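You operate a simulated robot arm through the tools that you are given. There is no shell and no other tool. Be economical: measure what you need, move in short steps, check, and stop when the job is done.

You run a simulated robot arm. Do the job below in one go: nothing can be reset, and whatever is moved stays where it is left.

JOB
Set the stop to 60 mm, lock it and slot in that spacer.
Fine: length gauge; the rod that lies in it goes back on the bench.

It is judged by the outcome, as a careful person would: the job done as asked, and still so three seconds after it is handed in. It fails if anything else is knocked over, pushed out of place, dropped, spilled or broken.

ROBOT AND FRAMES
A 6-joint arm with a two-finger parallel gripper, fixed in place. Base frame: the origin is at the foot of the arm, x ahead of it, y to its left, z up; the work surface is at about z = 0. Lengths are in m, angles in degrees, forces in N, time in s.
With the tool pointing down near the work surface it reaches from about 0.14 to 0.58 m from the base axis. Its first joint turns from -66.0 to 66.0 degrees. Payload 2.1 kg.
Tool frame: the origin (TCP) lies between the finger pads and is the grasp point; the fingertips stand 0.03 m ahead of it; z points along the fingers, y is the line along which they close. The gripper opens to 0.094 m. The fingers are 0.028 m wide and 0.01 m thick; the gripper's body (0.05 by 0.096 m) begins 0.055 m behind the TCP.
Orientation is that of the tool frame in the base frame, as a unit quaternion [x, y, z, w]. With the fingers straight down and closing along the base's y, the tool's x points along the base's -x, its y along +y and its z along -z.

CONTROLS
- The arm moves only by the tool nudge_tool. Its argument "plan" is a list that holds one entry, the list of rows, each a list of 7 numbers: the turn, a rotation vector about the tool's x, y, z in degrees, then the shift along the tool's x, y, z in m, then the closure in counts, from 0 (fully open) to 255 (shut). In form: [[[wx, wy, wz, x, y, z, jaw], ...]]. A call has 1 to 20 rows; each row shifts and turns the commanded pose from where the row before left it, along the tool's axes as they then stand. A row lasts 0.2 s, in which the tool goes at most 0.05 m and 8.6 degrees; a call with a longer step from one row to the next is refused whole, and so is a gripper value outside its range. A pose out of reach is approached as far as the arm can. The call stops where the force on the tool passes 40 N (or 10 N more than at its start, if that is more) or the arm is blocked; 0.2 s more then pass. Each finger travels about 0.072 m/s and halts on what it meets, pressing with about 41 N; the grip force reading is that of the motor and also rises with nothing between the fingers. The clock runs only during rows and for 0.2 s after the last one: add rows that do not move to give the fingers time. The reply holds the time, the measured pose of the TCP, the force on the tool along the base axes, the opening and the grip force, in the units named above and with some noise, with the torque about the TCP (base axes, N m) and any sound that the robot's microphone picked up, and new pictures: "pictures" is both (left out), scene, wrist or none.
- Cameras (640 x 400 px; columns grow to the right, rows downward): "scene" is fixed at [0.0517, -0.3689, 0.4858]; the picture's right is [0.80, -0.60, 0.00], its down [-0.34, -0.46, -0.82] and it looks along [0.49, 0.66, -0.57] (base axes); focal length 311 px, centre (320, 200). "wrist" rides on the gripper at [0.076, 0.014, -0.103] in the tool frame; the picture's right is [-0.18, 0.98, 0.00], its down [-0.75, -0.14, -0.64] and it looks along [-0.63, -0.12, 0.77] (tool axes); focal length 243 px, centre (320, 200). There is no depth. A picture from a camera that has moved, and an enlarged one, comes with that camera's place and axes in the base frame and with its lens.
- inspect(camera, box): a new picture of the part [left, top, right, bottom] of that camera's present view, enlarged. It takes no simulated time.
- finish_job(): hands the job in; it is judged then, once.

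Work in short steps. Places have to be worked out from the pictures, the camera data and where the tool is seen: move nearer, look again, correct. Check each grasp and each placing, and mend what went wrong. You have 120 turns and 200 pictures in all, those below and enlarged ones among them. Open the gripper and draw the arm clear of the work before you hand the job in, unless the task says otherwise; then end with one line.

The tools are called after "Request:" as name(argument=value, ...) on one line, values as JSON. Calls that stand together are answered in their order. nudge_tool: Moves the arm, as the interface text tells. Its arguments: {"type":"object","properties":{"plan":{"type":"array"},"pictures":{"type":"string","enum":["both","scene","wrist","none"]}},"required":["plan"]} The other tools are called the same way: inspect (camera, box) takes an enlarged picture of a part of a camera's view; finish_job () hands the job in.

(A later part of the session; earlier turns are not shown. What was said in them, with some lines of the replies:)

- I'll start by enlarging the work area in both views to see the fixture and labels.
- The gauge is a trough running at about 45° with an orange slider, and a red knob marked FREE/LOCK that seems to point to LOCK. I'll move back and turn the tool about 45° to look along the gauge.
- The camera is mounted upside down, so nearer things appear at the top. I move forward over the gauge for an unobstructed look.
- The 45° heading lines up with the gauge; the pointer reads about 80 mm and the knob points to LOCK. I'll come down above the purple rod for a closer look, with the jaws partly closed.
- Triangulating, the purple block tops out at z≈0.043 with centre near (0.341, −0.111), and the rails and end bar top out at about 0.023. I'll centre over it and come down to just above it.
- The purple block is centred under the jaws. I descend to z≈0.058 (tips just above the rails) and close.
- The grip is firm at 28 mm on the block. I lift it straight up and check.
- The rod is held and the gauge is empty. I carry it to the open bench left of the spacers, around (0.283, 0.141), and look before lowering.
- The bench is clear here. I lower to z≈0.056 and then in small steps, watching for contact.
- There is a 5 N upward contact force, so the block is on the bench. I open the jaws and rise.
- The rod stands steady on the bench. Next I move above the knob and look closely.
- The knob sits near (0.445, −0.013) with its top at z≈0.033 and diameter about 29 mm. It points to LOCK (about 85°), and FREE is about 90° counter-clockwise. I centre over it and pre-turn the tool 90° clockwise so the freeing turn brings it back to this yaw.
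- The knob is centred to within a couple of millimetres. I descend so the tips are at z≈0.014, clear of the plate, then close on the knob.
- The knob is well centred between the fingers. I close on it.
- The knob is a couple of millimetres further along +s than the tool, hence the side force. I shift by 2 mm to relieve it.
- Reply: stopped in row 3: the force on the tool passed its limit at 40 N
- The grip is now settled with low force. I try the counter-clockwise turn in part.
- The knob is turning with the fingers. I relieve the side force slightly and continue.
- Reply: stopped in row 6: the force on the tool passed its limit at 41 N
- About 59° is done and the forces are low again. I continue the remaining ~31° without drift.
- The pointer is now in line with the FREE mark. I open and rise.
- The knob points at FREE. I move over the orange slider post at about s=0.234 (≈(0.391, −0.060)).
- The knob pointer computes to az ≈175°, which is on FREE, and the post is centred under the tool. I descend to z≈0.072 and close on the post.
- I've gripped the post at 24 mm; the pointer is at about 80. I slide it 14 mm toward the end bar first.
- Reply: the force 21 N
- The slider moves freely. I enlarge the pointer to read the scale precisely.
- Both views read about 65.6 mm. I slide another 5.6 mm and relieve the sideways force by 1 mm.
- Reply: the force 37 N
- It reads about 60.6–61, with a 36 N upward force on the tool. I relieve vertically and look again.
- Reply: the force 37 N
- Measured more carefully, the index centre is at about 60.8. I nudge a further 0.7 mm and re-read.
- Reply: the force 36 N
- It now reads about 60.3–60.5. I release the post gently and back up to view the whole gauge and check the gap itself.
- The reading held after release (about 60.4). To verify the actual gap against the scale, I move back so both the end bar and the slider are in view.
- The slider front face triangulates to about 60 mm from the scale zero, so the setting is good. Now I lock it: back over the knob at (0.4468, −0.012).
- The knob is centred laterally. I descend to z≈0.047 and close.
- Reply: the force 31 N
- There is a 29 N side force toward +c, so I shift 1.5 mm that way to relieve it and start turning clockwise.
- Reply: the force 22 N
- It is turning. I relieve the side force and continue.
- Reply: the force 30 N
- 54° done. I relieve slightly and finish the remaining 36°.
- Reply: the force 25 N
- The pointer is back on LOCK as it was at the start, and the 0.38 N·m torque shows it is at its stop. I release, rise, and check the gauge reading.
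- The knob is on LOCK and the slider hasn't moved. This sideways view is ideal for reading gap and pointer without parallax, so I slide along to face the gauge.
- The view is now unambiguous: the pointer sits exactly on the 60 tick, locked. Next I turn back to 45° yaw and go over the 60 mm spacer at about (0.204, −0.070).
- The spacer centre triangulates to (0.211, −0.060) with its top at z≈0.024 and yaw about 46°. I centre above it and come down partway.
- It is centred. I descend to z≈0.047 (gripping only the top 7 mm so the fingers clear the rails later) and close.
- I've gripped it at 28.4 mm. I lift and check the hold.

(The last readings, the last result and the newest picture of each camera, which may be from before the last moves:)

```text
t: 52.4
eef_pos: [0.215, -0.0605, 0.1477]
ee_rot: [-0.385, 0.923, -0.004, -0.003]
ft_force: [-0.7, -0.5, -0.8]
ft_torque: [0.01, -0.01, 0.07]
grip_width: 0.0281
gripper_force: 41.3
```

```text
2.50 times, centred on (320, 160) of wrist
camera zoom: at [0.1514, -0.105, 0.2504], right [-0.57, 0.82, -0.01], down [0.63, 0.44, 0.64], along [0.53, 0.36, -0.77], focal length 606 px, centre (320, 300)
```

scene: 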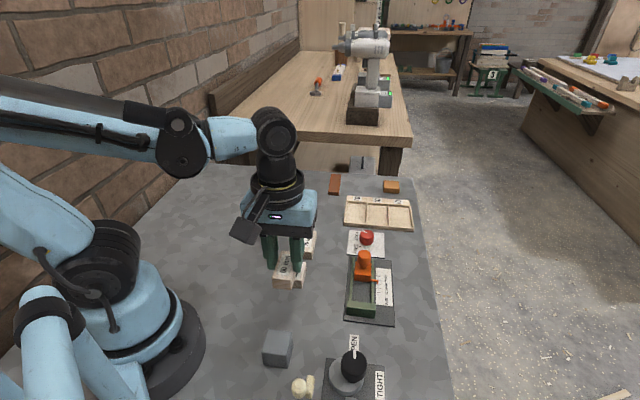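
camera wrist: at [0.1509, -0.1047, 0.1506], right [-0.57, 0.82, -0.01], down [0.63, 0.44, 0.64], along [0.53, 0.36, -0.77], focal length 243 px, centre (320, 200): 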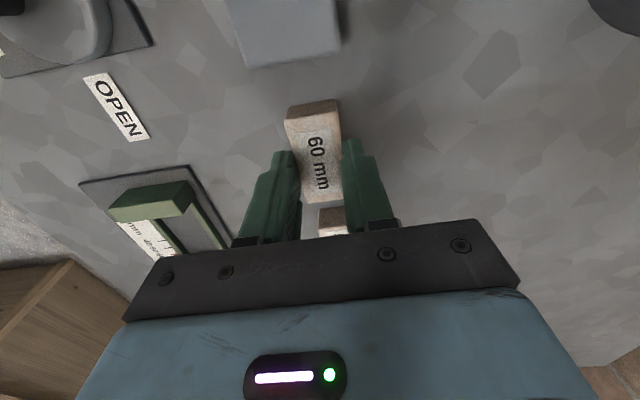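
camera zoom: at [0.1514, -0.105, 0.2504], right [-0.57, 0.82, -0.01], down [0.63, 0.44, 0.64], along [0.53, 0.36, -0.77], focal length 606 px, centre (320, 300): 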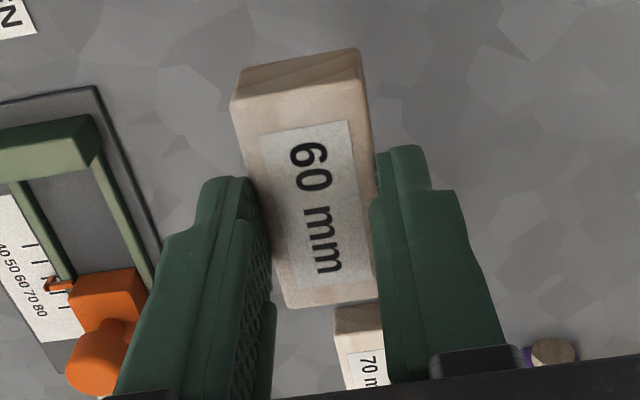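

The spacer is held securely and centred along the fingers to about a millimetre. I carry it over the gauge at z≈0.148.

Request:
nudge_tool(plan=[[[0, 0, 0.3, -0.018, -0.0413, 0, 255], [0, 0, 0, -0.018, -0.0413, 0, 255], [0, 0, 0, -0.017, -0.0413, 0, 255], [0, 0, 0, 0, 0, 0.03, 255], [0, 0, 0, 0, 0, 0.03, 255], [0, 0, 0, 0, 0, 0, 255], [0, 0, 0, 0, 0, 0, 255]]])

Request:
inspect(camera="wrist", box=[230, 40, 410, 220])

Request:
inspect(camera="scene", box=[335, 240, 405, 330])

```text
t: 54.0
eef_pos: [0.3412, -0.109, 0.087]
ee_rot: [-0.384, 0.923, -0.003, -0.003]
ft_force: [0.6, 0.4, -1.1]
ft_torque: [-0.01, 0.04, 0.0]
grip_width: 0.0284
gripper_force: 41.2
camera wrist: at [0.2775, -0.1525, 0.1897], right [-0.57, 0.82, -0.01], down [0.63, 0.44, 0.64], along [0.53, 0.36, -0.77], focal length 243 px, centre (320, 200)
```

scene: 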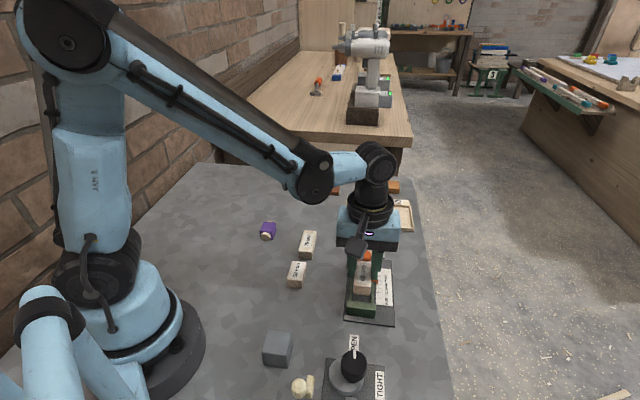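
wrist: 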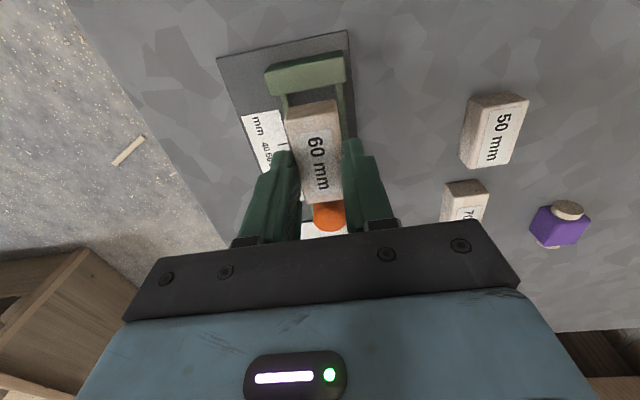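

```text
2.22 times, centred on (320, 130) of wrist
camera zoom: at [0.2775, -0.1525, 0.1897], right [-0.57, 0.82, -0.01], down [0.63, 0.44, 0.64], along [0.53, 0.36, -0.77], focal length 539 px, centre (320, 356)
```

zoom: 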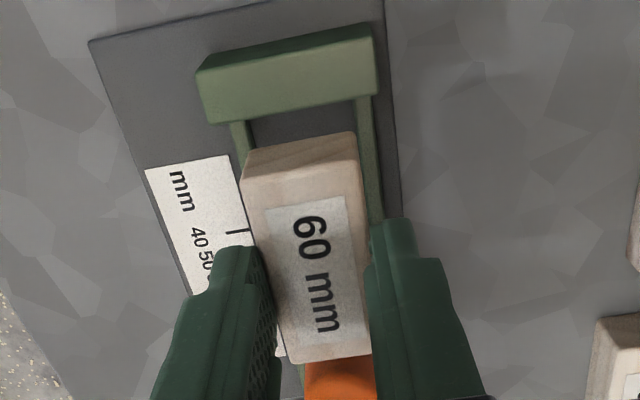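

```text
4.44 times, centred on (370, 285) of scene
camera zoom: at [0.0517, -0.3689, 0.4858], right [0.8, -0.6, 0.0], down [-0.34, -0.46, -0.82], along [0.49, 0.66, -0.57], focal length 1384 px, centre (98, -178)
```

zoom: 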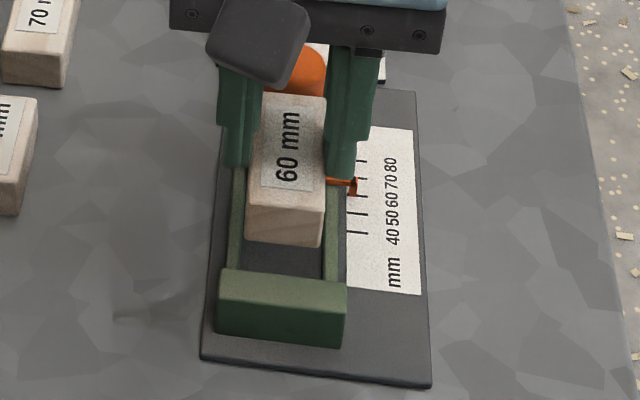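

In the wrist view the spacer spans s≈0.135–0.195, against a gap of about 0.131–0.193. I shift back 2.2 mm and lower to just above the rails, then recheck.

Request:
nudge_tool(plan=[[[0, 0, 0, 0.0022, 0.0005, 0, 255], [0, 0, 0, 0, 0, 0.01, 255], [0, 0, 0, 0, 0, 0, 255], [0, 0, 0, 0, 0, 0, 255]]], pictures="none")

Request:
inspect(camera="wrist", box=[230, 40, 410, 220])

Request:
inspect(camera="scene", box=[335, 240, 405, 330])

```text
t: 55.0
eef_pos: [0.3393, -0.1106, 0.0769]
ee_rot: [-0.384, 0.923, -0.004, -0.002]
ft_force: [0.9, 0.3, -0.7]
ft_torque: [-0.01, 0.0, 0.01]
grip_width: 0.0279
gripper_force: 41.0
```

```text
2.22 times, centred on (320, 130) of wrist
camera zoom: at [0.2759, -0.1544, 0.1799], right [-0.57, 0.82, -0.01], down [0.63, 0.44, 0.64], along [0.53, 0.36, -0.77], focal length 539 px, centre (320, 356)
```

zoom: 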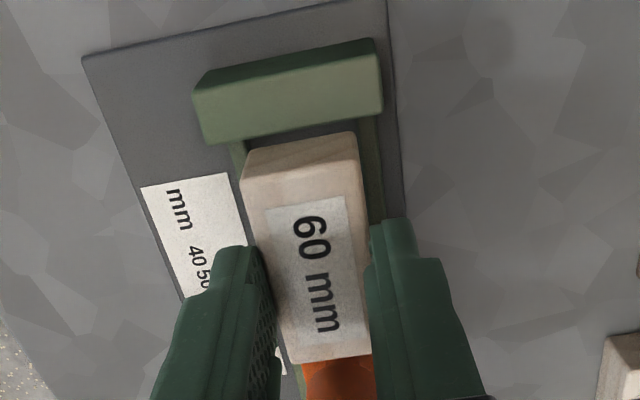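

```text
4.44 times, centred on (370, 285) of scene
camera zoom: at [0.0517, -0.3689, 0.4858], right [0.8, -0.6, 0.0], down [-0.34, -0.46, -0.82], along [0.49, 0.66, -0.57], focal length 1384 px, centre (98, -178)
```

zoom: 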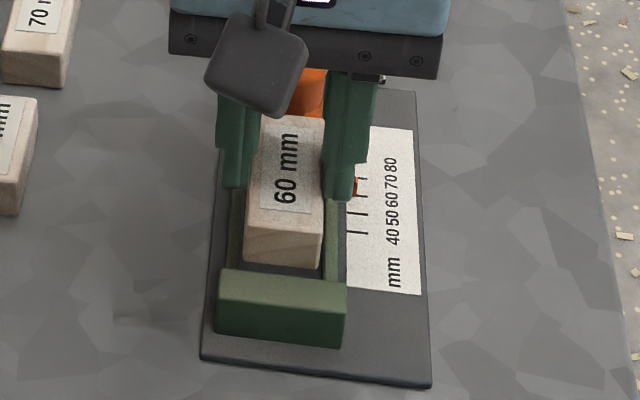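

The spacer has about 2 mm clearance at the bar and its bottom is already below the slider's top with no contact force. I lower gently.

Request:
nudge_tool(plan=[[[0, 0, 0, 0.0004, 0, 0.004, 255], [0, 0, 0, 0, 0, 0.004, 255], [0, 0, 0, 0, 0, 0.004, 255], [0, 0, 0, 0, 0, 0, 255]]], pictures="none")

Request:
inspect(camera="wrist", box=[230, 40, 410, 220])

Request:
inspect(camera="scene", box=[335, 240, 405, 330])

```text
t: 56.0
eef_pos: [0.3383, -0.1105, 0.0645]
ee_rot: [-0.383, 0.924, -0.004, -0.002]
ft_force: [1.3, 1.3, 0.1]
ft_torque: [-0.02, -0.01, -0.01]
grip_width: 0.0284
gripper_force: 40.8
```

```text
2.22 times, centred on (320, 130) of wrist
camera zoom: at [0.275, -0.1553, 0.1688], right [-0.57, 0.82, -0.01], down [0.63, 0.44, 0.64], along [0.53, 0.36, -0.77], focal length 539 px, centre (320, 356)
```

zoom: 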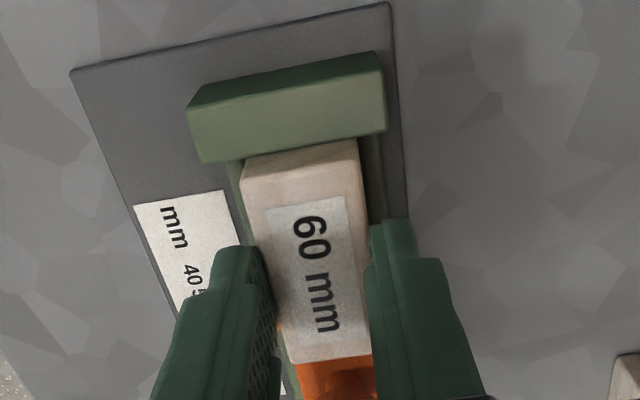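

```text
4.44 times, centred on (370, 285) of scene
camera zoom: at [0.0517, -0.3689, 0.4858], right [0.8, -0.6, 0.0], down [-0.34, -0.46, -0.82], along [0.49, 0.66, -0.57], focal length 1384 px, centre (98, -178)
```

zoom: 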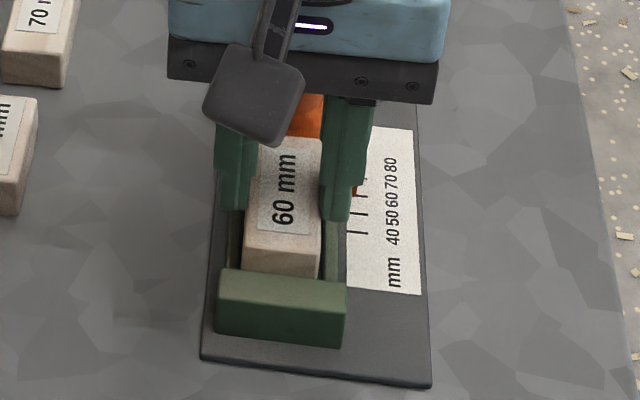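

No contact so far and the spacer is below the bar's top. I continue down to near the floor.

Request:
nudge_tool(plan=[[[0, 0, 0, 0, 0, 0.004, 255], [0, 0, 0, 0, 0, 0.004, 255], [0, 0, 0, 0, 0, 0.003, 255], [0, 0, 0, 0, 0, 0.0015, 255], [0, 0, 0, 0, 0, 0, 255]]], pictures="none")

Request:
inspect(camera="scene", box=[335, 240, 405, 330])

```text
t: 57.2
eef_pos: [0.3373, -0.1135, 0.0532]
ee_rot: [-0.384, 0.923, -0.003, -0.002]
ft_force: [5.1, 6.5, 0.3]
ft_torque: [0.18, -0.17, -0.05]
grip_width: 0.0283
gripper_force: 40.7
```

```text
4.44 times, centred on (370, 285) of scene
camera zoom: at [0.0517, -0.3689, 0.4858], right [0.8, -0.6, 0.0], down [-0.34, -0.46, -0.82], along [0.49, 0.66, -0.57], focal length 1384 px, centre (98, -178)
```

zoom: 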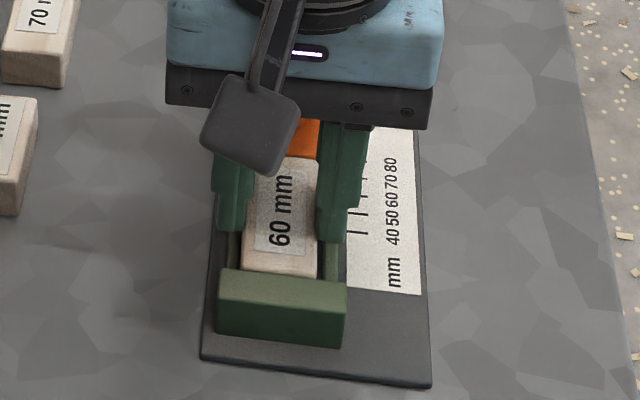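

An 8 N force toward +s means it is touching the bar. I shift 0.8 mm forward and descend the last 3 mm.

Request:
nudge_tool(plan=[[[0, 0, 0, -0.0008, 0, 0, 255], [0, 0, 0, 0, 0, 0.0015, 255], [0, 0, 0, 0, 0, 0.0015, 255], [0, 0, 0, 0, 0, 0, 255]]], pictures="none")

Request:
inspect(camera="wrist", box=[230, 60, 410, 240])

```text
t: 58.2
eef_pos: [0.3383, -0.1116, 0.05]
ee_rot: [-0.384, 0.923, -0.004, -0.003]
ft_force: [2.0, 5.6, 37.4]
ft_torque: [0.15, 0.0, 0.0]
grip_width: 0.0282
gripper_force: 40.8
```

```text
2.22 times, centred on (320, 150) of wrist
camera zoom: at [0.2747, -0.1555, 0.1536], right [-0.57, 0.82, -0.01], down [0.63, 0.44, 0.64], along [0.53, 0.36, -0.77], focal length 539 px, centre (320, 311)
```

zoom: 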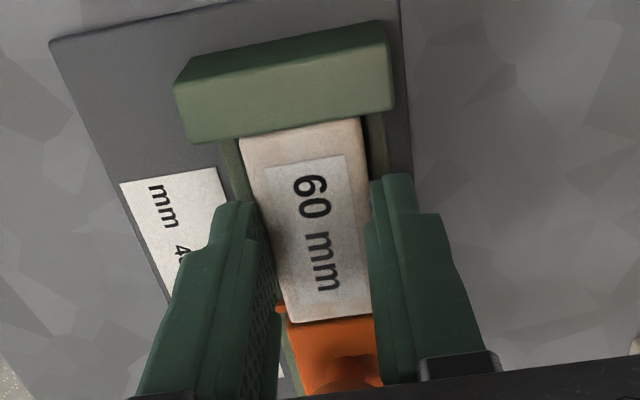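

The 37 N vertical contact at z=0.050 matches the floor height. I relieve it slightly, open a little, then rise.

Request:
nudge_tool(plan=[[[0, 0, 0, 0, 0, -0.0015, 255], [0, 0, 0, 0, 0, 0, 175], [0, 0, 0, 0, 0, 0, 160], [0, 0, 0, 0, 0, 0, 160], [0, 0, 0, 0, 0, -0.015, 160], [0, 0, 0, 0, 0, -0.04, 140], [0, 0, 0, 0, 0, -0.045, 140], [0, 0, 0, 0, 0, 0, 140]]], pictures="wrist")

Request:
inspect(camera="scene", box=[335, 230, 405, 330])

Request:
inspect(camera="wrist", box=[240, 20, 400, 180])

```text
t: 60.0
eef_pos: [0.3379, -0.1112, 0.1523]
ee_rot: [-0.384, 0.924, -0.003, -0.002]
ft_force: [-0.8, -0.2, 0.5]
ft_torque: [-0.02, 0.02, 0.02]
grip_width: 0.0424
gripper_force: 0.1
camera wrist: at [0.2747, -0.1538, 0.2553], right [-0.57, 0.82, -0.01], down [0.63, 0.44, 0.64], along [0.53, 0.36, -0.77], focal length 243 px, centre (320, 200)
```

wrist: 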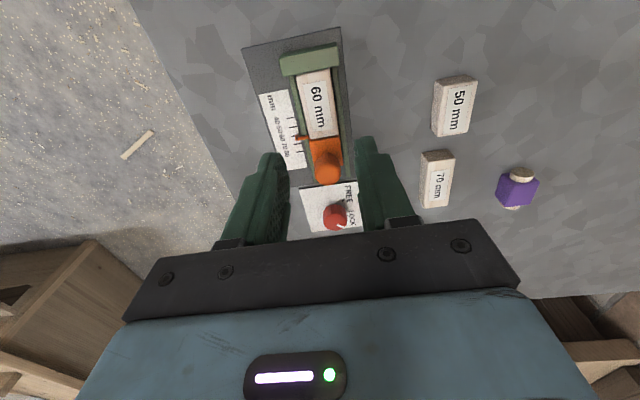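

```text
4.00 times, centred on (370, 280) of scene
camera zoom: at [0.0517, -0.3689, 0.4858], right [0.8, -0.6, 0.0], down [-0.34, -0.46, -0.82], along [0.49, 0.66, -0.57], focal length 1246 px, centre (120, -120)
```

zoom: 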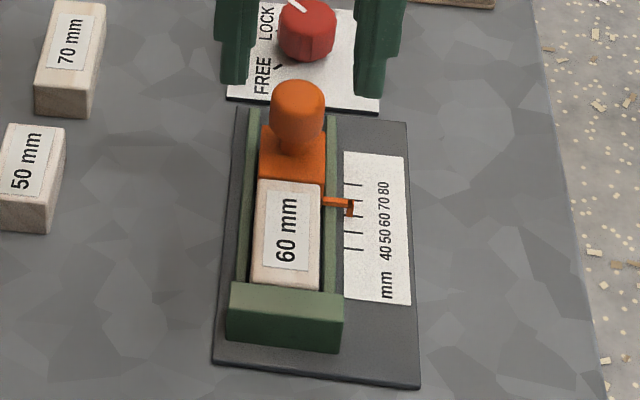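

```text
2.50 times, centred on (320, 100) of wrist
camera zoom: at [0.2747, -0.1538, 0.2553], right [-0.57, 0.82, -0.01], down [0.63, 0.44, 0.64], along [0.53, 0.36, -0.77], focal length 606 px, centre (320, 450)
```

zoom: 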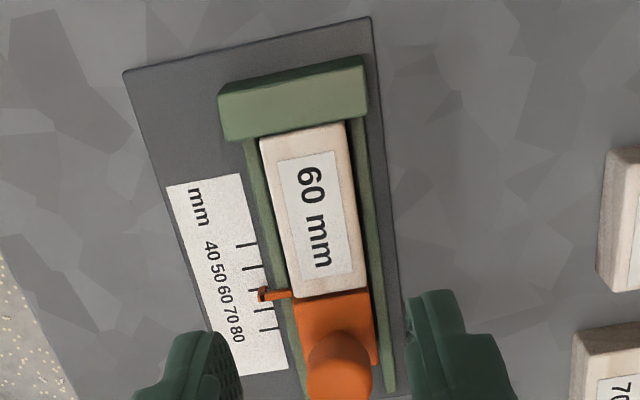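

The spacer lies in the gauge between the bar and the stop. I draw the arm clear and take a final look at the pointer, spacer and knob.

Request:
nudge_tool(plan=[[[0, 0, 0, 0, 0.01, -0.045, 100], [0, 0, 0, 0.02, 0.04, -0.02, 60], [0, 0, 0, 0.02, 0.04, 0, 0], [0, 0, 0, 0.02, 0.04, 0, 0], [0, 0, 0, 0, 0, 0, 0]]], pictures="scene")

Request:
inspect(camera="scene", box=[340, 230, 400, 320])

Request:
inspect(camera="scene", box=[370, 270, 390, 300])

```text
t: 61.2
eef_pos: [0.2051, -0.0614, 0.2182]
ee_rot: [-0.384, 0.924, -0.003, -0.002]
ft_force: [0.1, -0.3, -0.7]
ft_torque: [-0.01, 0.06, -0.02]
grip_width: 0.0937
gripper_force: 0.0
```

scene: 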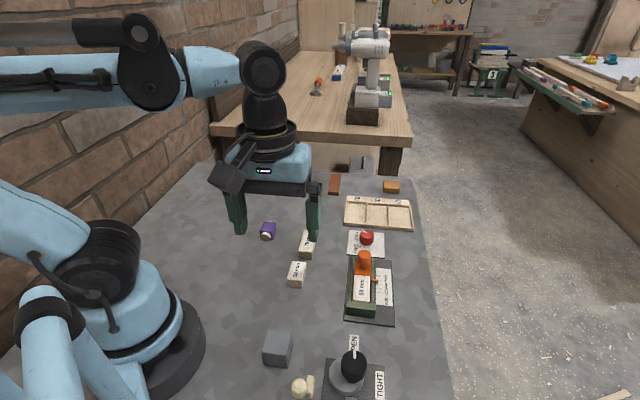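

```text
4.44 times, centred on (370, 275) of scene
camera zoom: at [0.0517, -0.3689, 0.4858], right [0.8, -0.6, 0.0], down [-0.34, -0.46, -0.82], along [0.49, 0.66, -0.57], focal length 1384 px, centre (98, -133)
```

zoom: 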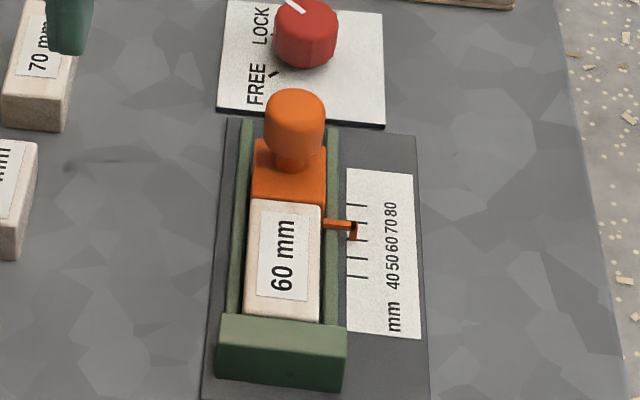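

```text
13.33 times, centred on (380, 285) of scene
camera zoom: at [0.0517, -0.3689, 0.4858], right [0.8, -0.6, 0.0], down [-0.34, -0.46, -0.82], along [0.49, 0.66, -0.57], focal length 4152 px, centre (-480, -933)
```

zoom: 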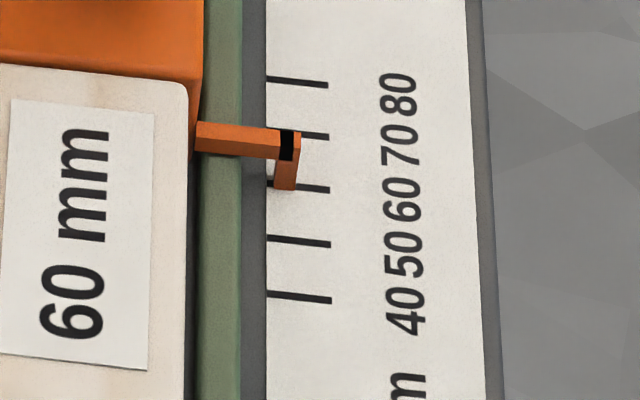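

The pointer is still on 60, the knob on LOCK, the spacer seated, the rod on the bench and the arm clear with open jaws. I hand the job in.

Request:
finish_job()

```text
The job is handed in.
```

The length gauge's stop is set to 60 mm and locked, the 60 mm spacer is seated in it, and the rod that lay in it is back on the bench.
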